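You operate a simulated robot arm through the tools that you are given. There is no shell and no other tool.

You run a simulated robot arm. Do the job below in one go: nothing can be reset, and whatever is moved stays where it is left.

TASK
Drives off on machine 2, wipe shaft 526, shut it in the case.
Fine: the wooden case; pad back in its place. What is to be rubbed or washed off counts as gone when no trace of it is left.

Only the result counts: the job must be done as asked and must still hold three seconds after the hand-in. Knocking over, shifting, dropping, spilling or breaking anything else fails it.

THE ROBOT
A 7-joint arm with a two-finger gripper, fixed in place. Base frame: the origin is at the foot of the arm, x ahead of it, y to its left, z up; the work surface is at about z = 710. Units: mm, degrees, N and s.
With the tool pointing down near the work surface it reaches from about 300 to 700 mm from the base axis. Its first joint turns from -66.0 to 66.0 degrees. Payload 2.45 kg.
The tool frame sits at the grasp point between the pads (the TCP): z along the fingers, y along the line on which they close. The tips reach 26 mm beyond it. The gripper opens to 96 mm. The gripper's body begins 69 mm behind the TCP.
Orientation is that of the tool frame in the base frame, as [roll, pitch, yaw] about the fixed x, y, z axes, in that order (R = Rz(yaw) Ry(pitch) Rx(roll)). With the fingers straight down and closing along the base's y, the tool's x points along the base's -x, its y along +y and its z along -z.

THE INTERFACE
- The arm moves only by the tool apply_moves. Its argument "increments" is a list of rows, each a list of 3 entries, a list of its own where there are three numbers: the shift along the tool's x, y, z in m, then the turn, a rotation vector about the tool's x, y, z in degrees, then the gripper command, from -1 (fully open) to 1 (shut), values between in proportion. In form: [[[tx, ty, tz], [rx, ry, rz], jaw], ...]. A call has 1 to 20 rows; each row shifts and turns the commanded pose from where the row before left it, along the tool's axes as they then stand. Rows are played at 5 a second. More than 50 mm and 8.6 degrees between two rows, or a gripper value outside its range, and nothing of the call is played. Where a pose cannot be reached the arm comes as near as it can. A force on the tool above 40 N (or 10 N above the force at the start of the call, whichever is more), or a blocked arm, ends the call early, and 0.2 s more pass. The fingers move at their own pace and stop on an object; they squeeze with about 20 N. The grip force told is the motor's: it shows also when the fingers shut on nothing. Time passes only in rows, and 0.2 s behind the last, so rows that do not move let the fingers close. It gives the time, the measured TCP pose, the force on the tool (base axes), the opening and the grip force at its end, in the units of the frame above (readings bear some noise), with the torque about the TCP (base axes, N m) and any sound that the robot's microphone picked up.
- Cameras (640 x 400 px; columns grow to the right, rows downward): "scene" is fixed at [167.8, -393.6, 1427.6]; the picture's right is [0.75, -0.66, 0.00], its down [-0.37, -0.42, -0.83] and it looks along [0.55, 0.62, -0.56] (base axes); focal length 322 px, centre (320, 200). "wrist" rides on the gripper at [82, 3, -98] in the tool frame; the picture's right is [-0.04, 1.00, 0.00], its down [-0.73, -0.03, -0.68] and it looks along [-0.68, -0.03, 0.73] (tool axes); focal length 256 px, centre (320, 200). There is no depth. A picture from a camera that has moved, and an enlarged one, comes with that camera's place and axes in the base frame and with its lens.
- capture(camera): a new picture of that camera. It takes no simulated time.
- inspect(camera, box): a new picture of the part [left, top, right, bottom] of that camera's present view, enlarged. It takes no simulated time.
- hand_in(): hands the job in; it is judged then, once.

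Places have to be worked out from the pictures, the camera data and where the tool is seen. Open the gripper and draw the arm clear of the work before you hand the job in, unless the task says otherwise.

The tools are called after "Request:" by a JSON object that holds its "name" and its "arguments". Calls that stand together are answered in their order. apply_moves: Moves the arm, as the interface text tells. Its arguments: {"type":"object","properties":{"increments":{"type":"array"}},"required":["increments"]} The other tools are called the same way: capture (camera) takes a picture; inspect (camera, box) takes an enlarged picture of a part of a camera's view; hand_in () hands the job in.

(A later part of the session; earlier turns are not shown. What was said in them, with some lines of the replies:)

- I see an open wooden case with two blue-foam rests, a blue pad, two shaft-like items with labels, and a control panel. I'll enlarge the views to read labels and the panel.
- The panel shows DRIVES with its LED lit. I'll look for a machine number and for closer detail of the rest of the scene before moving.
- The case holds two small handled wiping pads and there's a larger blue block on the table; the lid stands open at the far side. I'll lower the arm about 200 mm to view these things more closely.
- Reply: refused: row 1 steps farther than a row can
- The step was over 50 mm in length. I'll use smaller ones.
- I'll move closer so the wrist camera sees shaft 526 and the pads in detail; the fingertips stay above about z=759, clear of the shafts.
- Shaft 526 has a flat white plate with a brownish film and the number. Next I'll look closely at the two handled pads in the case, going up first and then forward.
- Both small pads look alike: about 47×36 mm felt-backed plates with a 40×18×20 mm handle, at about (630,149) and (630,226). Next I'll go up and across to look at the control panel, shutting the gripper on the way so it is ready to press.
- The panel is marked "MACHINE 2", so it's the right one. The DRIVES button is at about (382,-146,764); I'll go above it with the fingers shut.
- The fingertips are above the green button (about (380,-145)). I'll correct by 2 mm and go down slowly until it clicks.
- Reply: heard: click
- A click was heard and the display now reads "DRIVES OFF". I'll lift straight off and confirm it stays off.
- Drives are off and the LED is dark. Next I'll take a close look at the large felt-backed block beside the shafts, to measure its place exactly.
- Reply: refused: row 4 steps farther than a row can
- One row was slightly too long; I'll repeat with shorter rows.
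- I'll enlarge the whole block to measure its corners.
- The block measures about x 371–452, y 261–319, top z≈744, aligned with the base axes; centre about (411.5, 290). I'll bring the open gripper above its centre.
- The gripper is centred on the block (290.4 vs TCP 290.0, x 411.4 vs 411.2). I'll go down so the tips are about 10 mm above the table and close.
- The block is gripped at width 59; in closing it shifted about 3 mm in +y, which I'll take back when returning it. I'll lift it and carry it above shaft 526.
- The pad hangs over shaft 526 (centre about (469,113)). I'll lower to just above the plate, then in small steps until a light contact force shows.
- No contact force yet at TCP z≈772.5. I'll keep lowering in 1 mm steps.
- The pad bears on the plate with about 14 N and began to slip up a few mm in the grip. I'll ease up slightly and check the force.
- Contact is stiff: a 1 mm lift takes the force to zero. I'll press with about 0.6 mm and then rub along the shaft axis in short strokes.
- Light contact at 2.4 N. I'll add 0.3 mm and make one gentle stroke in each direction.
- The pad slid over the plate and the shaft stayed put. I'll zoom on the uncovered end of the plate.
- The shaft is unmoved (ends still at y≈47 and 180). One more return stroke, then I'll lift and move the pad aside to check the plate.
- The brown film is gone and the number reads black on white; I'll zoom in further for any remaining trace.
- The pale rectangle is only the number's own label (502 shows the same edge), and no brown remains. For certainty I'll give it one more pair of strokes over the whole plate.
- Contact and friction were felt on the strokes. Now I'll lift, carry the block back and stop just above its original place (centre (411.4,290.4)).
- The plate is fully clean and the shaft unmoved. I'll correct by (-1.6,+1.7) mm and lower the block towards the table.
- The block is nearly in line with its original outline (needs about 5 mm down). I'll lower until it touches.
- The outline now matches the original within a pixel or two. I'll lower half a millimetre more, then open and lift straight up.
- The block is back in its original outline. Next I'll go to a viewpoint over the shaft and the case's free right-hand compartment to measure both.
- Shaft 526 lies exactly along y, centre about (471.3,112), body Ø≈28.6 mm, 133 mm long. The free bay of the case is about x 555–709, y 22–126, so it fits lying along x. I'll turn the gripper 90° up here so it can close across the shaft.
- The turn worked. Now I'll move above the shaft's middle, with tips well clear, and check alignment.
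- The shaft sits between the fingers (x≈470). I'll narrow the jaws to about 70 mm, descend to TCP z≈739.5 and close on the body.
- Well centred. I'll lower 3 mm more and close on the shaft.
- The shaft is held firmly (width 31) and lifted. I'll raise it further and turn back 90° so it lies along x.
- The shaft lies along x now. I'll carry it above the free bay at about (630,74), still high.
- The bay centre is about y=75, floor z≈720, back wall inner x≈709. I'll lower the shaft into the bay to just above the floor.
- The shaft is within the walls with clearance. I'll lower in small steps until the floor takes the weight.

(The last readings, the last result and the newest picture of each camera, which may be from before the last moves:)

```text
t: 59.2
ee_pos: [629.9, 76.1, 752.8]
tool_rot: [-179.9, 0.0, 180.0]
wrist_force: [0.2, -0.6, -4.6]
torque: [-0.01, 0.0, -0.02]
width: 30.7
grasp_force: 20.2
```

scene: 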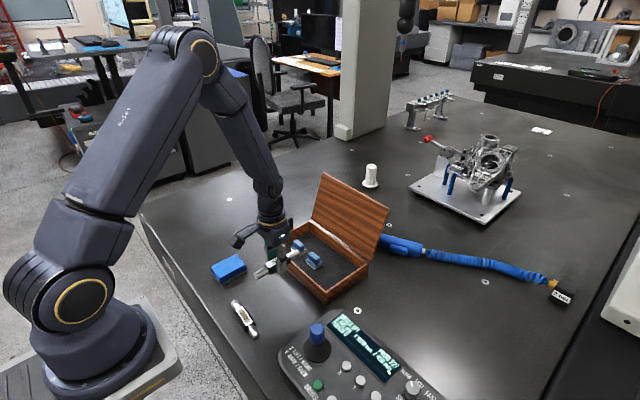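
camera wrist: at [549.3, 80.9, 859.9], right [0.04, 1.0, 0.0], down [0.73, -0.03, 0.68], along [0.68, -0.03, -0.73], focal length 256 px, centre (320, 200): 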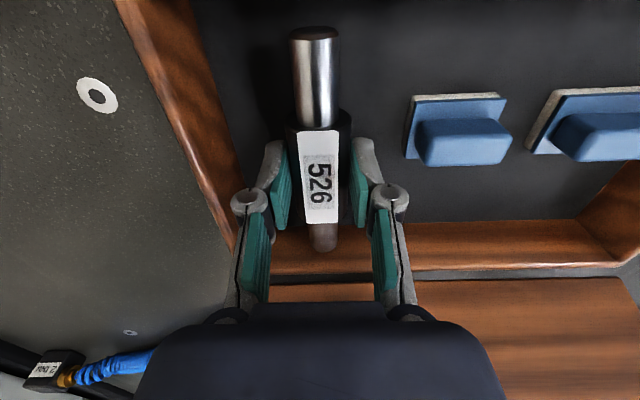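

Request:
{"name": "apply_moves", "arguments": {"increments": [[[0, 0, 0.001], [0, 0, 0], 1], [[0, 0, 0.001], [0, 0, 0], 1], [[0, 0, 0], [0, 0, 0], 1]]}}

Request:
{"name": "inspect", "arguments": {"camera": "scene", "box": [290, 230, 370, 300]}}

```text
t: 60.0
ee_pos: [629.6, 75.8, 747.9]
tool_rot: [179.9, 0.0, 180.0]
wrist_force: [1.2, 0.3, -5.2]
torque: [-0.01, 0.02, 0.01]
width: 30.6
grasp_force: 19.9
```

```text
5.71 times, centred on (330, 265) of scene
camera zoom: at [167.9, -393.6, 1427.6], right [0.75, -0.66, 0.0], down [-0.37, -0.42, -0.83], along [0.55, 0.62, -0.56], focal length 1842 px, centre (263, -171)
```

zoom: 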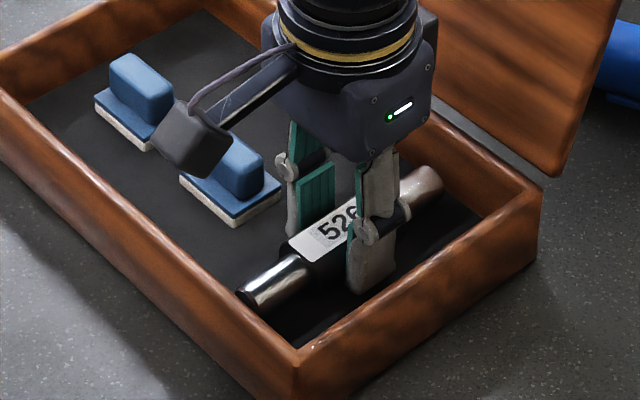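

No floor contact yet, so the floor is lower than estimated. I'll continue down by small steps.

Request:
{"name": "apply_moves", "arguments": {"increments": [[[0, 0, 0.001], [0, 0, 0], 1], [[0, 0, 0.001], [0, 0, 0], 1], [[0, 0, 0], [0, 0, 0], 1]]}}

```text
t: 60.8
ee_pos: [630.2, 75.4, 747.9]
tool_rot: [-180.0, 0.1, -179.9]
wrist_force: [-0.7, 1.0, 7.0]
torque: [0.0, 0.43, 0.0]
width: 30.9
grasp_force: 20.4
```

The force changed by about 12 N: the shaft is on the floor (z≈717). I'll open gently to about 58 mm, within the bay, and lift out.

Request:
{"name": "apply_moves", "arguments": {"increments": [[[0, 0, -0.0003], [0, 0, 0], 0.34], [[0, 0, 0], [0, 0, 0], 0.25], [[0, 0, 0], [0, 0, 0], 0.1], [[0, 0, 0], [0, 0, 0], -0.05], [[0, 0, 0], [0, 0, 0], -0.2], [[0, 0, 0], [0, 0, 0], -0.2]]}}

Request:
{"name": "capture", "arguments": {"camera": "wrist"}}

Request:
{"name": "inspect", "arguments": {"camera": "scene", "box": [290, 230, 370, 300]}}

```text
t: 62.2
ee_pos: [629.4, 73.8, 747.9]
tool_rot: [-180.0, 0.0, -180.0]
wrist_force: [-0.2, 0.6, 0.2]
torque: [-0.02, -0.04, -0.02]
width: 57.8
grasp_force: 0.1
```

```text
taken
camera wrist: at [548.1, 78.4, 846.6], right [0.04, 1.0, 0.0], down [0.73, -0.03, 0.68], along [0.68, -0.03, -0.73], focal length 256 px, centre (320, 200)
```

wrist: 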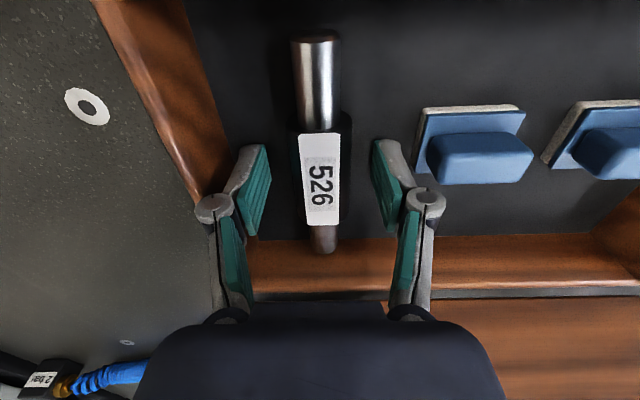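

```text
5.71 times, centred on (330, 265) of scene
camera zoom: at [167.8, -393.6, 1427.6], right [0.75, -0.66, 0.0], down [-0.37, -0.42, -0.83], along [0.55, 0.62, -0.56], focal length 1842 px, centre (263, -171)
```

zoom: 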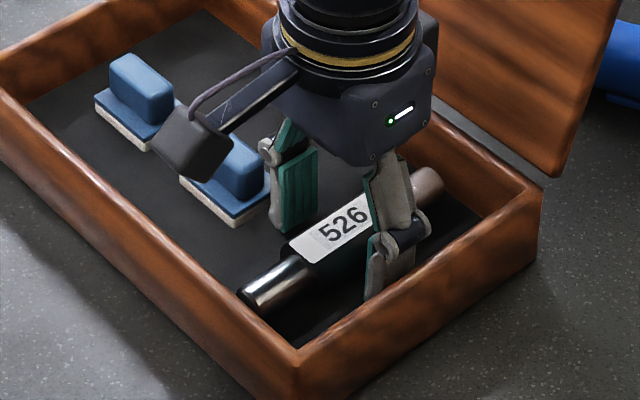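

The shaft rests in the bay, released. I'll lift straight up and check where it lies.

Request:
{"name": "apply_moves", "arguments": {"increments": [[[0, 0, -0.02], [0, 0, 0], -0.2], [[0, 0, -0.04], [0, 0, 0], -0.2], [[0, 0, -0.045], [0, 0, 0], -0.2], [[0.04, 0, -0.02], [0, 0, 0], -0.2], [[0.045, 0, 0], [0, 0, 0], 0.5], [[0.045, 0, 0], [0, 0, 0], 1], [[0.045, 0, 0], [0, 0, 0], 1], [[0.03, 0, 0], [0, 0, 0], 1], [[0, 0, 0], [0, 0, 0], 1]]}}

Request:
{"name": "capture", "arguments": {"camera": "wrist"}}

Request:
{"name": "inspect", "arguments": {"camera": "scene", "box": [260, 160, 400, 310]}}

Request:
{"name": "inspect", "arguments": {"camera": "scene", "box": [290, 150, 430, 260]}}

```text
t: 64.2
ee_pos: [425.1, 75.2, 871.5]
tool_rot: [-179.9, -0.1, 180.0]
wrist_force: [-0.3, -0.5, -0.4]
torque: [0.01, -0.01, 0.02]
width: 0.2
grasp_force: 19.9
```

```text
taken
camera wrist: at [343.2, 79.2, 971.1], right [0.04, 1.0, 0.0], down [0.73, -0.03, 0.68], along [0.68, -0.03, -0.73], focal length 256 px, centre (320, 200)
```

wrist: 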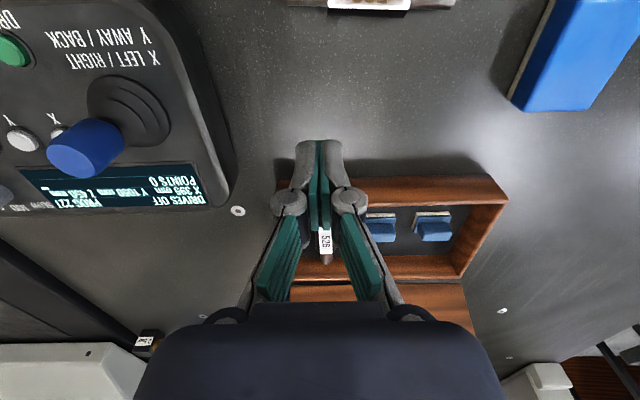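

```text
2.67 times, centred on (330, 235) of scene
camera zoom: at [167.7, -393.6, 1427.6], right [0.75, -0.66, 0.0], down [-0.37, -0.42, -0.83], along [0.55, 0.62, -0.56], focal length 860 px, centre (293, 107)
```

zoom: 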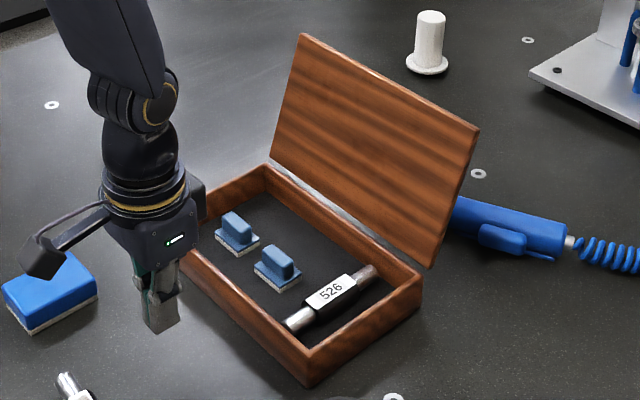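

```text
3.64 times, centred on (360, 205) of scene
camera zoom: at [167.7, -393.6, 1427.6], right [0.75, -0.66, 0.0], down [-0.37, -0.42, -0.83], along [0.55, 0.62, -0.56], focal length 1172 px, centre (174, 182)
```

zoom: 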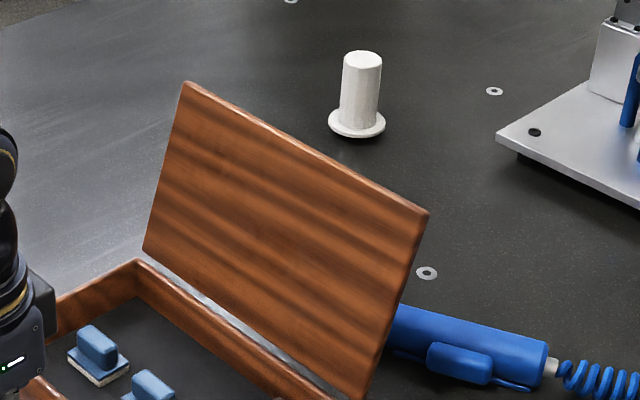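

The shaft lies well inside the bay, below the rim. The lid stands about 19° past vertical with its top edge near (785–795, y, 918). I'll rise above it, then tilt the shut fingers 40° outward to reach over the top edge.

Request:
{"name": "apply_moves", "arguments": {"increments": [[[0, 0.01, -0.045], [0, 0, 0], 1], [[0, 0.01, -0.045], [0, 0, 0], 1], [[0, 0.01, -0.045], [0, 0, 0], 1], [[0, 0, 0], [0, -8, 0], 1], [[0, 0, 0], [0, -8, 0], 1], [[0, 0, 0], [0, -8, 0], 1], [[0, 0, 0], [0, -8, 0], 1], [[0, 0, 0], [0, -8, 0], 1], [[0, 0, 0], [0, 0, 0], 1]]}}

Request:
{"name": "capture", "arguments": {"camera": "wrist"}}

Request:
{"name": "capture", "arguments": {"camera": "scene"}}

```text
t: 66.2
ee_pos: [428.7, 97.6, 1005.8]
tool_rot: [-177.6, 31.3, 180.0]
wrist_force: [-0.3, -0.5, 0.5]
torque: [-0.02, 0.0, 0.01]
width: 0.0
grasp_force: 19.7
out of reach, approached as far as the arm can: row 7, 8
```

```text
taken
camera wrist: at [307.8, 105.7, 1048.3], right [0.06, 1.0, -0.02], down [0.27, 0.0, 0.96], along [0.96, -0.06, -0.27], focal length 256 px, centre (320, 200)
```

wrist: 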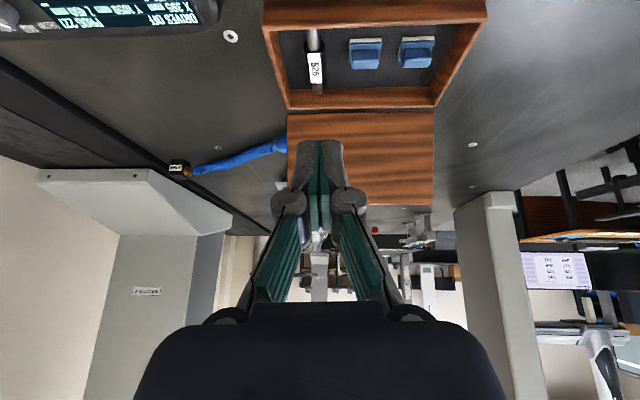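

```text
taken
```

scene: 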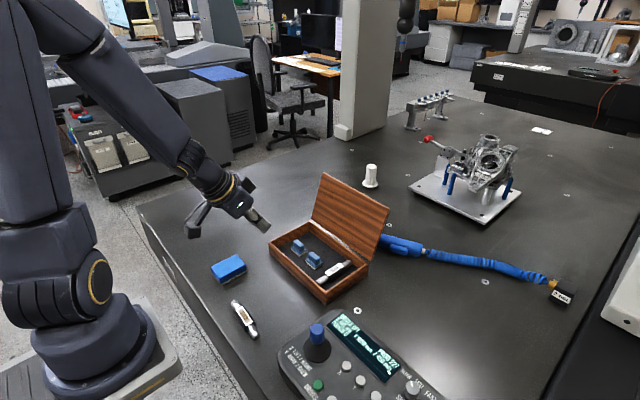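

At this near position the tilt stopped at about 31° (wrist limit). I'll move forward over the case where more tilt should be possible, keeping high.

Request:
{"name": "apply_moves", "arguments": {"increments": [[[-0.0306, 0, 0.0257], [0, 0, 0], 1], [[-0.0306, 0, 0.0257], [0, 0, 0], 1], [[-0.0306, 0, 0.0257], [0, 0, 0], 1], [[0, 0, 0], [0, 0, 0], 1]]}}

```text
t: 67.2
ee_pos: [544.1, 95.4, 990.9]
tool_rot: [-177.5, 31.3, 180.0]
wrist_force: [-0.7, -0.4, 0.0]
torque: [0.01, 0.01, 0.0]
width: 0.2
grasp_force: 20.1
```

The commanded pose follows the reached one (31.3°). I'll add the remaining tilt here and see whether it's taken up.

Request:
{"name": "apply_moves", "arguments": {"increments": [[[0, 0, 0], [0, -4, 0], 1], [[0, 0, 0], [0, -4, 0], 1], [[0, 0, 0], [0, 0, 0], 1]]}}

```text
t: 68.0
ee_pos: [540.0, 94.9, 979.4]
tool_rot: [-177.7, 35.1, 179.8]
wrist_force: [0.2, -0.4, 0.5]
torque: [0.01, 0.03, 0.01]
width: 0.1
grasp_force: 19.8
out of reach, approached as far as the arm can: row 1, 2
```

Tilt is now 35°. I'll continue forward and slightly up toward and past the lid's top edge.

Request:
{"name": "apply_moves", "arguments": {"increments": [[[-0.0351, 0, 0.0197], [0, 0, 0], 1], [[-0.0351, 0, 0.0197], [0, 0, 0], 1], [[-0.0351, 0, 0.0197], [0, 0, 0], 1], [[-0.0351, 0, 0.0197], [0, 0, 0], 1], [[0, 0, 0], [0, 0, 0], 1]]}}

Request:
{"name": "capture", "arguments": {"camera": "scene"}}

Request:
{"name": "capture", "arguments": {"camera": "wrist"}}

```text
t: 69.2
ee_pos: [702.1, 87.9, 992.4]
tool_rot: [-177.7, 35.0, 179.8]
wrist_force: [-0.4, -0.3, -0.8]
torque: [-0.01, 0.06, -0.01]
width: 0.1
grasp_force: 19.7
```

```text
taken
```

scene: 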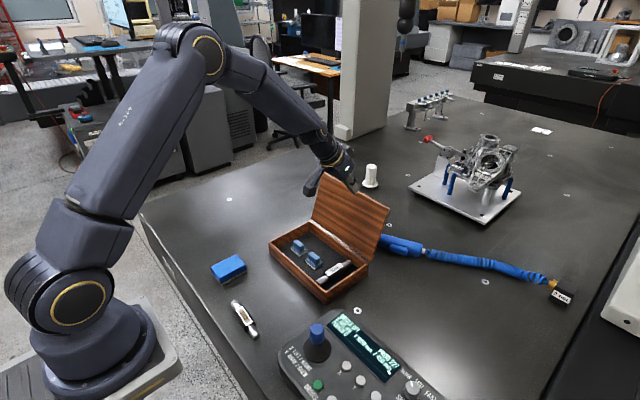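

```text
taken
camera wrist: at [578.1, 97.3, 1027.3], right [0.06, 1.0, -0.01], down [0.21, 0.0, 0.98], along [0.98, -0.06, -0.21], focal length 256 px, centre (320, 200)
```

wrist: 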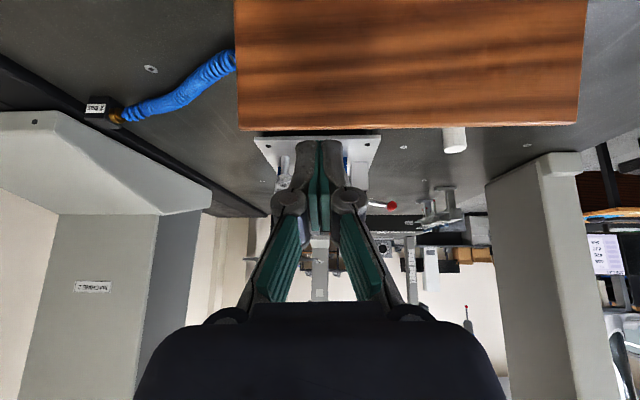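

The tips are above the case, short of the lid's top edge (x≈785, z≈918). I'll continue forward at this height past the edge.

Request:
{"name": "apply_moves", "arguments": {"increments": [[[-0.0328, 0, 0.023], [0, 0, 0], 1], [[-0.0328, 0, 0.023], [0, 0, 0], 1], [[0, 0, 0], [0, 0, 0], 1]]}}

Request:
{"name": "apply_moves", "arguments": {"increments": [[[-0.0328, 0, 0.023], [0, 0, 0], 1], [[0, 0, 0], [0, 0, 0], 1]]}}

Request:
{"name": "inspect", "arguments": {"camera": "scene", "box": [290, 130, 430, 260]}}

Request:
{"name": "capture", "arguments": {"camera": "wrist"}}

```text
t: 70.0
ee_pos: [783.8, 83.7, 995.0]
tool_rot: [-177.8, 34.9, 179.8]
wrist_force: [-0.1, -0.3, -0.4]
torque: [0.01, 0.01, -0.01]
width: 0.0
grasp_force: 20.2
```

```text
t: 70.6
ee_pos: [821.0, 82.8, 995.4]
tool_rot: [-177.7, 35.0, 179.9]
wrist_force: [0.5, 0.0, -0.3]
torque: [0.0, 0.04, 0.0]
width: 0.0
grasp_force: 19.8
```

```text
3.08 times, centred on (360, 195) of scene
camera zoom: at [167.8, -393.6, 1427.6], right [0.75, -0.66, 0.0], down [-0.37, -0.42, -0.83], along [0.55, 0.62, -0.56], focal length 992 px, centre (197, 215)
```

zoom: 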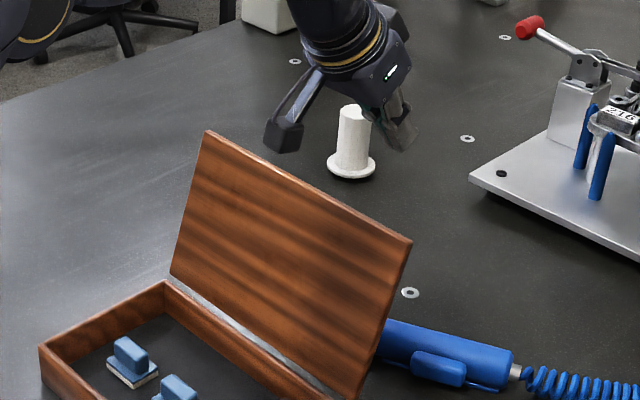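

```text
taken
camera wrist: at [698.1, 91.1, 1029.3], right [0.06, 1.0, -0.01], down [0.21, 0.0, 0.98], along [0.98, -0.06, -0.21], focal length 256 px, centre (320, 200)
```

wrist: 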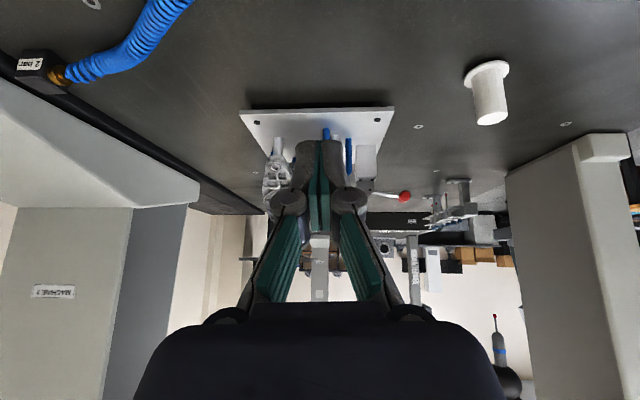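

Reach is fine: TCP at (821,83,995), tips beyond the lid. I'll lower straight down behind the lid's top edge to about z=930.

Request:
{"name": "apply_moves", "arguments": {"increments": [[[0.0172, 0, 0.0246], [0, 0, 0], 1], [[0.0172, 0, 0.0246], [0, 0, 0], 1], [[0, 0, 0], [0, 0, 0], 1]]}}

Request:
{"name": "inspect", "arguments": {"camera": "scene", "box": [290, 130, 430, 260]}}

Request:
{"name": "inspect", "arguments": {"camera": "wrist", "box": [180, 0, 460, 200]}}

```text
t: 71.4
ee_pos: [821.4, 81.4, 934.6]
tool_rot: [-177.5, 35.0, 179.9]
wrist_force: [0.1, 0.3, -0.2]
torque: [0.0, 0.02, 0.01]
width: 0.0
grasp_force: 19.4
```

```text
3.08 times, centred on (360, 195) of scene
camera zoom: at [167.8, -393.6, 1427.6], right [0.75, -0.66, 0.0], down [-0.37, -0.42, -0.83], along [0.55, 0.62, -0.56], focal length 992 px, centre (197, 215)
```

zoom: 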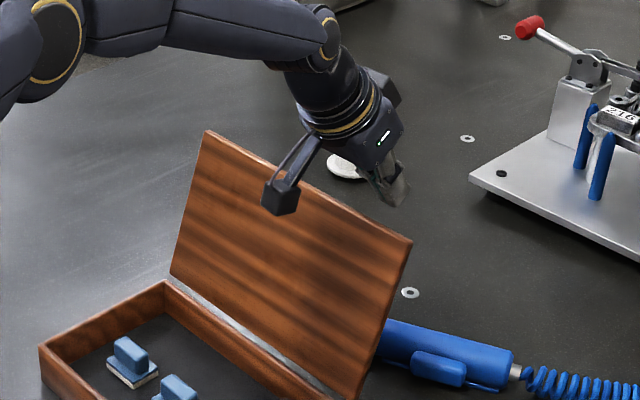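

```text
2.00 times, centred on (320, 100) of wrist
camera zoom: at [698.1, 90.5, 969.3], right [0.06, 1.0, -0.01], down [0.21, 0.0, 0.98], along [0.98, -0.06, -0.21], focal length 512 px, centre (320, 400)
```

zoom: 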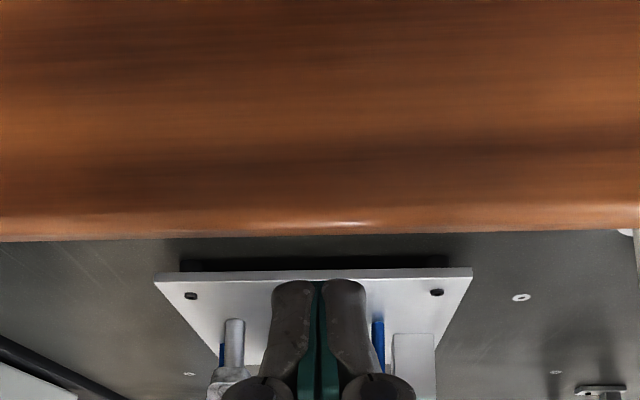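

The finger tips are just behind and slightly below the lid's edge. I'll go 15 mm lower for a better hook, then draw back towards contact.

Request:
{"name": "apply_moves", "arguments": {"increments": [[[0.0086, 0, 0.0123], [0, 0, 0], 1], [[0.0082, 0, -0.0057], [0, 0, 0], 1], [[0, 0, 0], [0, 0, 0], 1]]}}

Request:
{"name": "inspect", "arguments": {"camera": "wrist", "box": [180, 0, 460, 200]}}

Request:
{"name": "inspect", "arguments": {"camera": "scene", "box": [320, 150, 400, 220]}}

```text
t: 72.2
ee_pos: [811.1, 83.7, 919.6]
tool_rot: [-177.7, 35.0, 179.8]
wrist_force: [-0.4, 0.0, 0.6]
torque: [0.0, 0.0, -0.05]
width: 0.1
grasp_force: 20.2
```

```text
2.00 times, centred on (320, 100) of wrist
camera zoom: at [688.3, 92.5, 954.4], right [0.06, 1.0, -0.01], down [0.21, 0.0, 0.98], along [0.98, -0.06, -0.21], focal length 512 px, centre (320, 400)
```

zoom: 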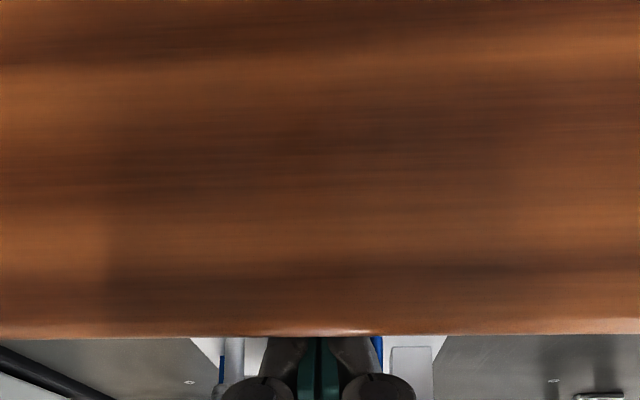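

```text
5.71 times, centred on (360, 185) of scene
camera zoom: at [167.8, -393.6, 1427.6], right [0.75, -0.66, 0.0], down [-0.37, -0.42, -0.83], along [0.55, 0.62, -0.56], focal length 1842 px, centre (91, 286)
```

zoom: 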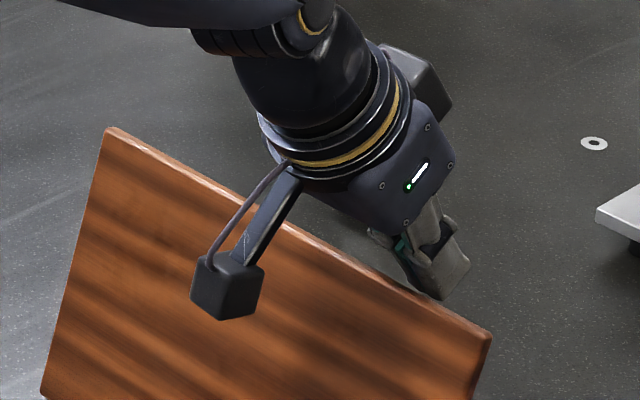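

Tips are hooked behind the lid. I'll draw back towards -x, slightly rising, and watch force and lid.

Request:
{"name": "apply_moves", "arguments": {"increments": [[[0.0082, 0, -0.0057], [0, 0, 0], 1], [[0.0076, 0, -0.0065], [0, 0, 0], 1], [[0.0076, 0, -0.0065], [0, 0, 0], 1], [[0.007, 0, -0.0074], [0, 0, 0], 1], [[0, 0, 0], [0, 0, 0], 1]]}}

Request:
{"name": "inspect", "arguments": {"camera": "scene", "box": [290, 130, 430, 260]}}

Request:
{"name": "inspect", "arguments": {"camera": "wrist", "box": [180, 0, 460, 200]}}

```text
t: 73.4
ee_pos: [772.5, 85.9, 924.3]
tool_rot: [-177.8, 34.9, 179.7]
wrist_force: [-0.7, 0.5, -0.4]
torque: [-0.04, 0.0, -0.02]
width: 0.0
grasp_force: 20.6
```

```text
3.08 times, centred on (360, 195) of scene
camera zoom: at [167.8, -393.6, 1427.6], right [0.75, -0.66, 0.0], down [-0.37, -0.42, -0.83], along [0.55, 0.62, -0.56], focal length 992 px, centre (197, 215)
```

zoom: 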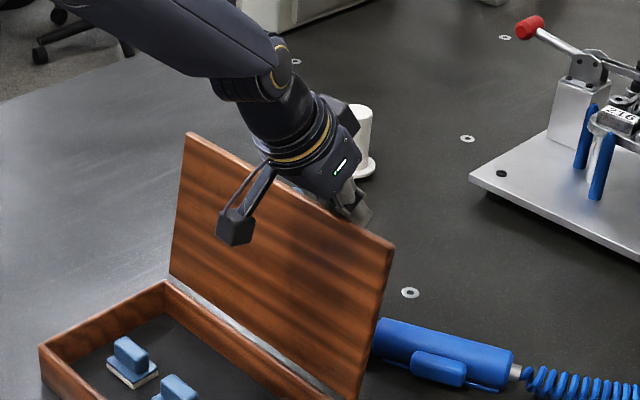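

```text
2.00 times, centred on (320, 100) of wrist
camera zoom: at [649.8, 94.5, 958.3], right [0.06, 1.0, -0.01], down [0.21, 0.0, 0.98], along [0.98, -0.06, -0.21], focal length 512 px, centre (320, 400)
```

zoom: 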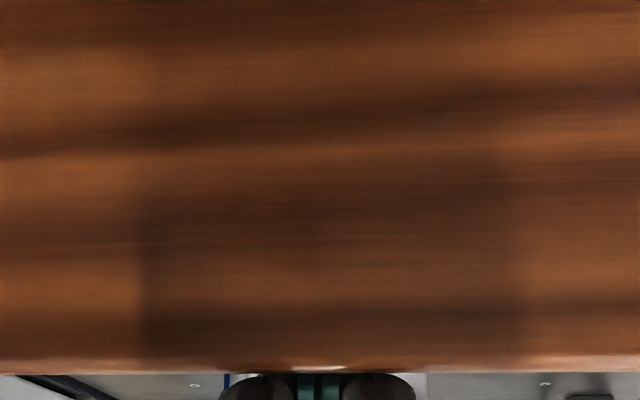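

The lid follows with almost no force; its edge is now near (755, 929). I'll keep drawing it over the vertical.

Request:
{"name": "apply_moves", "arguments": {"increments": [[[0.0079, 0, -0.0062], [0, 0, 0], 1], [[0.0079, 0, -0.0062], [0, 0, 0], 1], [[0.0079, 0, -0.0062], [0, 0, 0], 1], [[0.0082, 0, -0.0057], [0, 0, 0], 1], [[0, 0, 0], [0, 0, 0], 1]]}}

Request:
{"name": "inspect", "arguments": {"camera": "scene", "box": [290, 130, 430, 260]}}

Request:
{"name": "inspect", "arguments": {"camera": "wrist", "box": [180, 0, 460, 200]}}

```text
t: 74.6
ee_pos: [732.2, 87.8, 925.6]
tool_rot: [-177.7, 34.9, 179.8]
wrist_force: [-0.3, 0.0, 0.2]
torque: [0.01, -0.03, -0.01]
width: 0.0
grasp_force: 20.5
```

```text
3.08 times, centred on (360, 195) of scene
camera zoom: at [167.8, -393.6, 1427.6], right [0.75, -0.66, 0.0], down [-0.37, -0.42, -0.83], along [0.55, 0.62, -0.56], focal length 992 px, centre (197, 215)
```

zoom: 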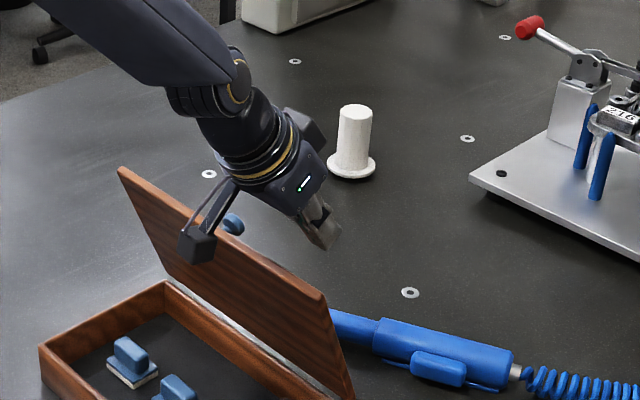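

```text
2.00 times, centred on (320, 100) of wrist
camera zoom: at [609.4, 96.3, 958.5], right [0.06, 1.0, -0.01], down [0.21, 0.0, 0.98], along [0.98, -0.06, -0.21], focal length 512 px, centre (320, 400)
```

zoom: 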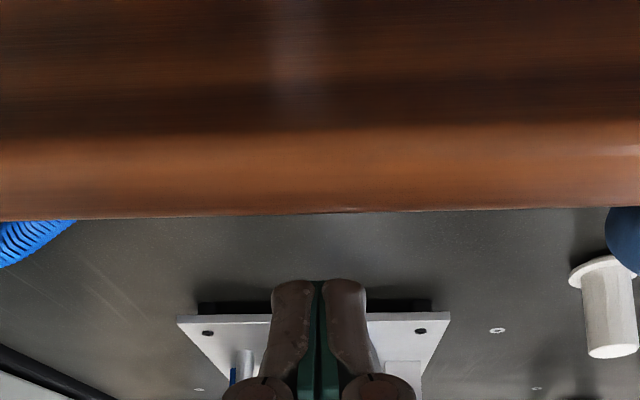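

The lid has passed vertical and is falling shut on its own. I'll hold still to let it settle and look.

Request:
{"name": "apply_moves", "arguments": {"increments": [[[0, 0, 0], [0, 0, 0], 1], [[0, 0, 0], [0, 0, 0], 1], [[0, 0, 0], [0, 0, 0], 1], [[0, 0, 0], [0, 0, 0], 1]]}}

Request:
{"name": "inspect", "arguments": {"camera": "scene", "box": [250, 140, 430, 310]}}

Request:
{"name": "capture", "arguments": {"camera": "wrist"}}

```text
t: 75.6
ee_pos: [731.9, 87.3, 923.6]
tool_rot: [-177.7, 34.9, 179.7]
wrist_force: [0.9, -0.3, 0.2]
torque: [0.0, 0.04, -0.04]
width: 0.0
grasp_force: 20.2
```

```text
2.35 times, centred on (340, 225) of scene
camera zoom: at [167.8, -393.6, 1427.6], right [0.75, -0.66, 0.0], down [-0.37, -0.42, -0.83], along [0.55, 0.62, -0.56], focal length 758 px, centre (273, 141)
```

zoom: 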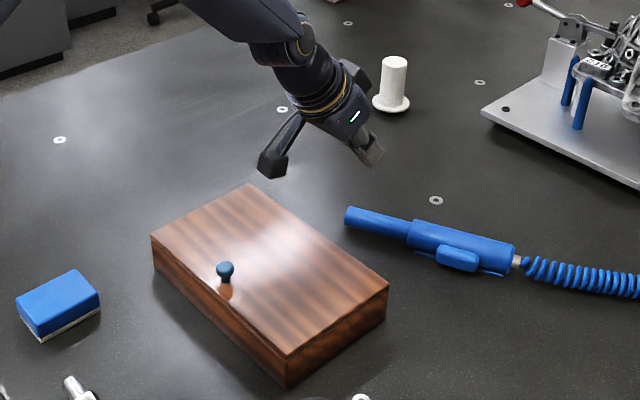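

```text
taken
camera wrist: at [609.4, 96.3, 958.4], right [0.06, 1.0, -0.01], down [0.21, 0.0, 0.98], along [0.98, -0.06, -0.21], focal length 256 px, centre (320, 200)
```

wrist: 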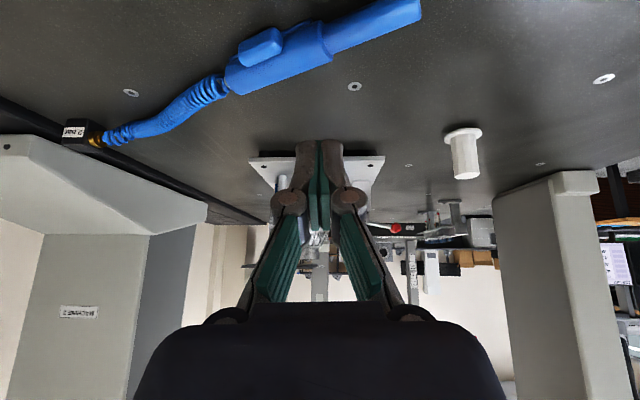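

The lid is closed (its outside carries a blue knob). I'll zoom in on the seam, then raise the arm and draw back.

Request:
{"name": "inspect", "arguments": {"camera": "scene", "box": [280, 210, 360, 310]}}

Request:
{"name": "apply_moves", "arguments": {"increments": [[[-0.023, 0, -0.0328], [0, 0, 0], 1], [[-0.023, 0, -0.0328], [0, 0, 0], 1], [[0.0328, 0, -0.023], [0, 0, 0], 1], [[0.0328, 0, -0.023], [0, 0, 0], 1], [[0.0328, 0, -0.023], [0, 0, 0], 1], [[0.0328, 0, -0.023], [0, 0, 0], 0], [[0.0328, 0, -0.023], [0, 0, 0], -1], [[0, 0, 0], [0, 8, 0], -1], [[0, 0, 0], [0, 8, 0], -1], [[0, 0, 0], [0, 8, 0], -1], [[0, 0, 0], [0, 8, 0], -1], [[0, 0, 0], [0, 3, 0], -1], [[0, 0, 0], [0, 0, 0], -1]]}}

Request:
{"name": "capture", "arguments": {"camera": "wrist"}}

Request:
{"name": "capture", "arguments": {"camera": "scene"}}

```text
4.00 times, centred on (320, 260) of scene
camera zoom: at [167.8, -393.6, 1427.6], right [0.75, -0.66, 0.0], down [-0.37, -0.42, -0.83], along [0.55, 0.62, -0.56], focal length 1290 px, centre (320, -40)
```

zoom: 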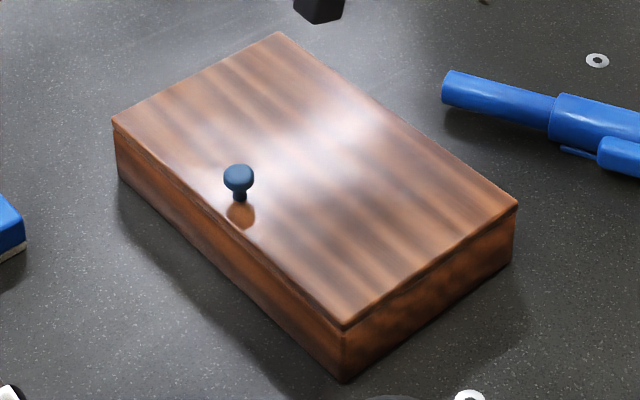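

```text
t: 78.4
ee_pos: [532.8, 94.6, 1004.4]
tool_rot: [-178.0, 0.0, 178.5]
wrist_force: [0.1, -0.3, -0.4]
torque: [0.0, 0.01, 0.05]
width: 96.0
grasp_force: 0.0
```

```text
taken
camera wrist: at [451.0, 104.2, 1103.8], right [0.07, 1.0, -0.03], down [0.73, -0.03, 0.68], along [0.68, -0.07, -0.73], focal length 256 px, centre (320, 200)
```

wrist: 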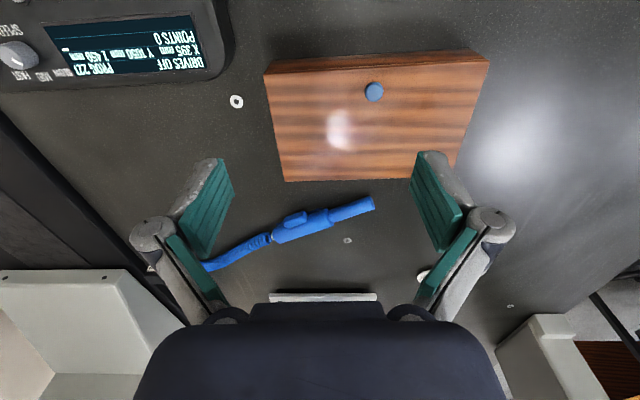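

```text
taken
```

scene: 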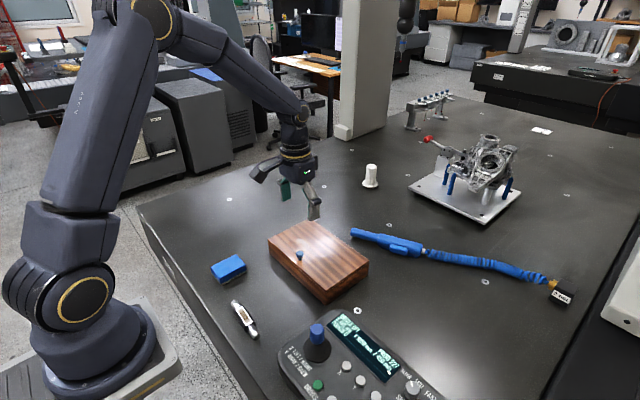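

The lid lies flush all round, the display reads "DRIVES OFF", and the rest is untouched. I'll draw the arm up and back near its start pose and make a last check.

Request:
{"name": "apply_moves", "arguments": {"increments": [[[0.01, 0, -0.045], [0, 0, 0], -1], [[0.03, 0, -0.035], [0, 0, 0], -1], [[0.03, 0, -0.035], [0, 0, 0], -1], [[0.03, 0, -0.03], [0, 0, 0], -1], [[0.03, 0, 0], [0, 0, 0], -1], [[0, 0, 0], [0, 0, 0], -1], [[0, 0, 0], [0, 0, 0], -1]]}}

Request:
{"name": "capture", "arguments": {"camera": "scene"}}

Request:
{"name": "capture", "arguments": {"camera": "wrist"}}

Request:
{"name": "inspect", "arguments": {"camera": "scene", "box": [200, 240, 280, 300]}}

Request:
{"name": "inspect", "arguments": {"camera": "scene", "box": [220, 200, 400, 340]}}

Request:
{"name": "inspect", "arguments": {"camera": "scene", "box": [260, 290, 420, 400]}}

```text
t: 80.0
ee_pos: [403.4, 103.8, 1149.7]
tool_rot: [-178.1, 0.0, 178.4]
wrist_force: [-0.9, 0.7, -0.4]
torque: [0.01, 0.01, 0.0]
width: 96.0
grasp_force: 0.1
```

```text
taken
```

scene: 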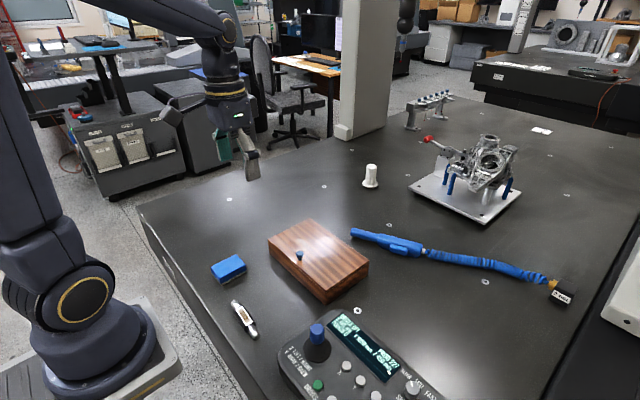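

```text
taken
camera wrist: at [321.7, 112.6, 1250.5], right [0.07, 1.0, -0.03], down [0.73, -0.03, 0.68], along [0.68, -0.07, -0.73], focal length 256 px, centre (320, 200)
```

wrist: 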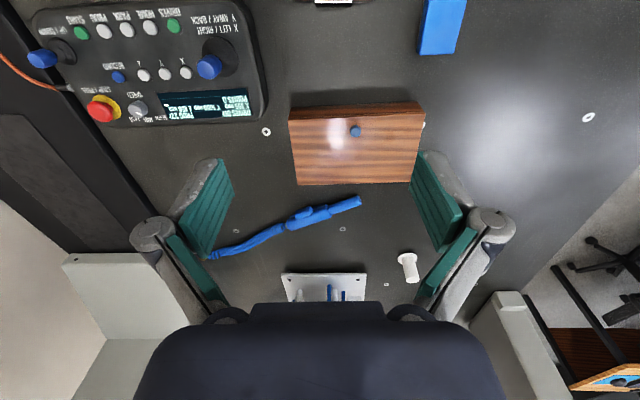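

```text
6.67 times, centred on (240, 270) of scene
camera zoom: at [167.8, -393.6, 1427.6], right [0.75, -0.66, 0.0], down [-0.37, -0.42, -0.83], along [0.55, 0.62, -0.56], focal length 2149 px, centre (853, -267)
```

zoom: 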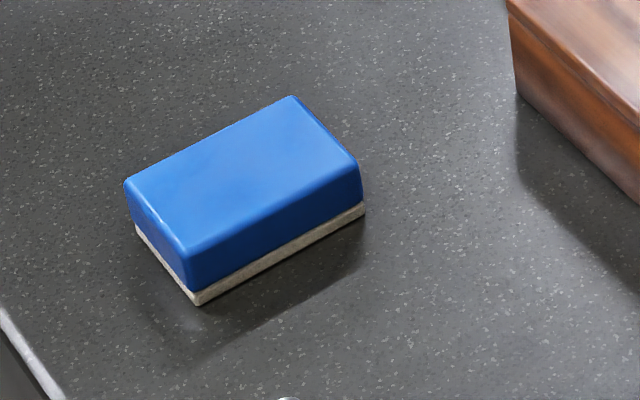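

```text
2.86 times, centred on (310, 270) of scene
camera zoom: at [167.8, -393.6, 1427.6], right [0.75, -0.66, 0.0], down [-0.37, -0.42, -0.83], along [0.55, 0.62, -0.56], focal length 921 px, centre (349, 0)
```

zoom: 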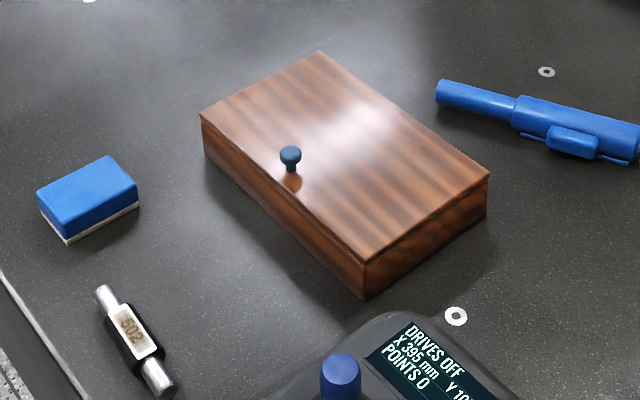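

```text
3.64 times, centred on (340, 345) of scene
camera zoom: at [167.8, -393.6, 1427.6], right [0.75, -0.66, 0.0], down [-0.37, -0.42, -0.83], along [0.55, 0.62, -0.56], focal length 1172 px, centre (247, -327)
```

zoom: 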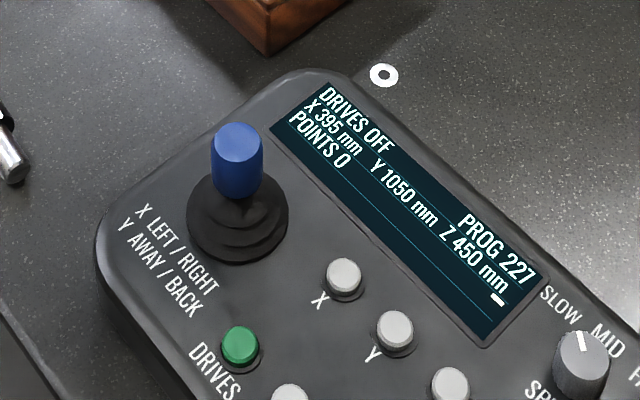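

Everything checks out in the last pictures. The display shows DRIVES OFF, shaft 526 is clean and shut in the wooden case, and the pad is back on its original outline. The gripper is open and the arm is clear, so I'm handing in.

Request:
{"name": "hand_in", "arguments": {}}

```text
The job is handed in.
```

I finished the job and handed it in; I haven't seen the judged result.

- **Drives:** I pressed DRIVES on the panel marked "MACHINE 2". It clicked, the LED went out and the display still read "DRIVES OFF" at the last check.
- **Shaft 526:** I wiped the number plate with the large felt-backed blue block from the table. The brown film is gone. The pale rectangle around the number looks like its label, since shaft 502 has a similar edge.
- **Case:** The shaft lies on the floor of the wooden case, in the free space beside the two small pads. I pulled the lid past vertical and it dropped shut by itself. It lies flush all round, but I couldn't check inside after it dropped.
- **Pad:** I took "pad" to mean the blue block, not the two small pads in the case. It is back within about 1 mm of where it was. I didn't touch the small pads.

In the last pictures the rest of the table, including shaft 502, looked undisturbed. The gripper is open and the arm is clear.
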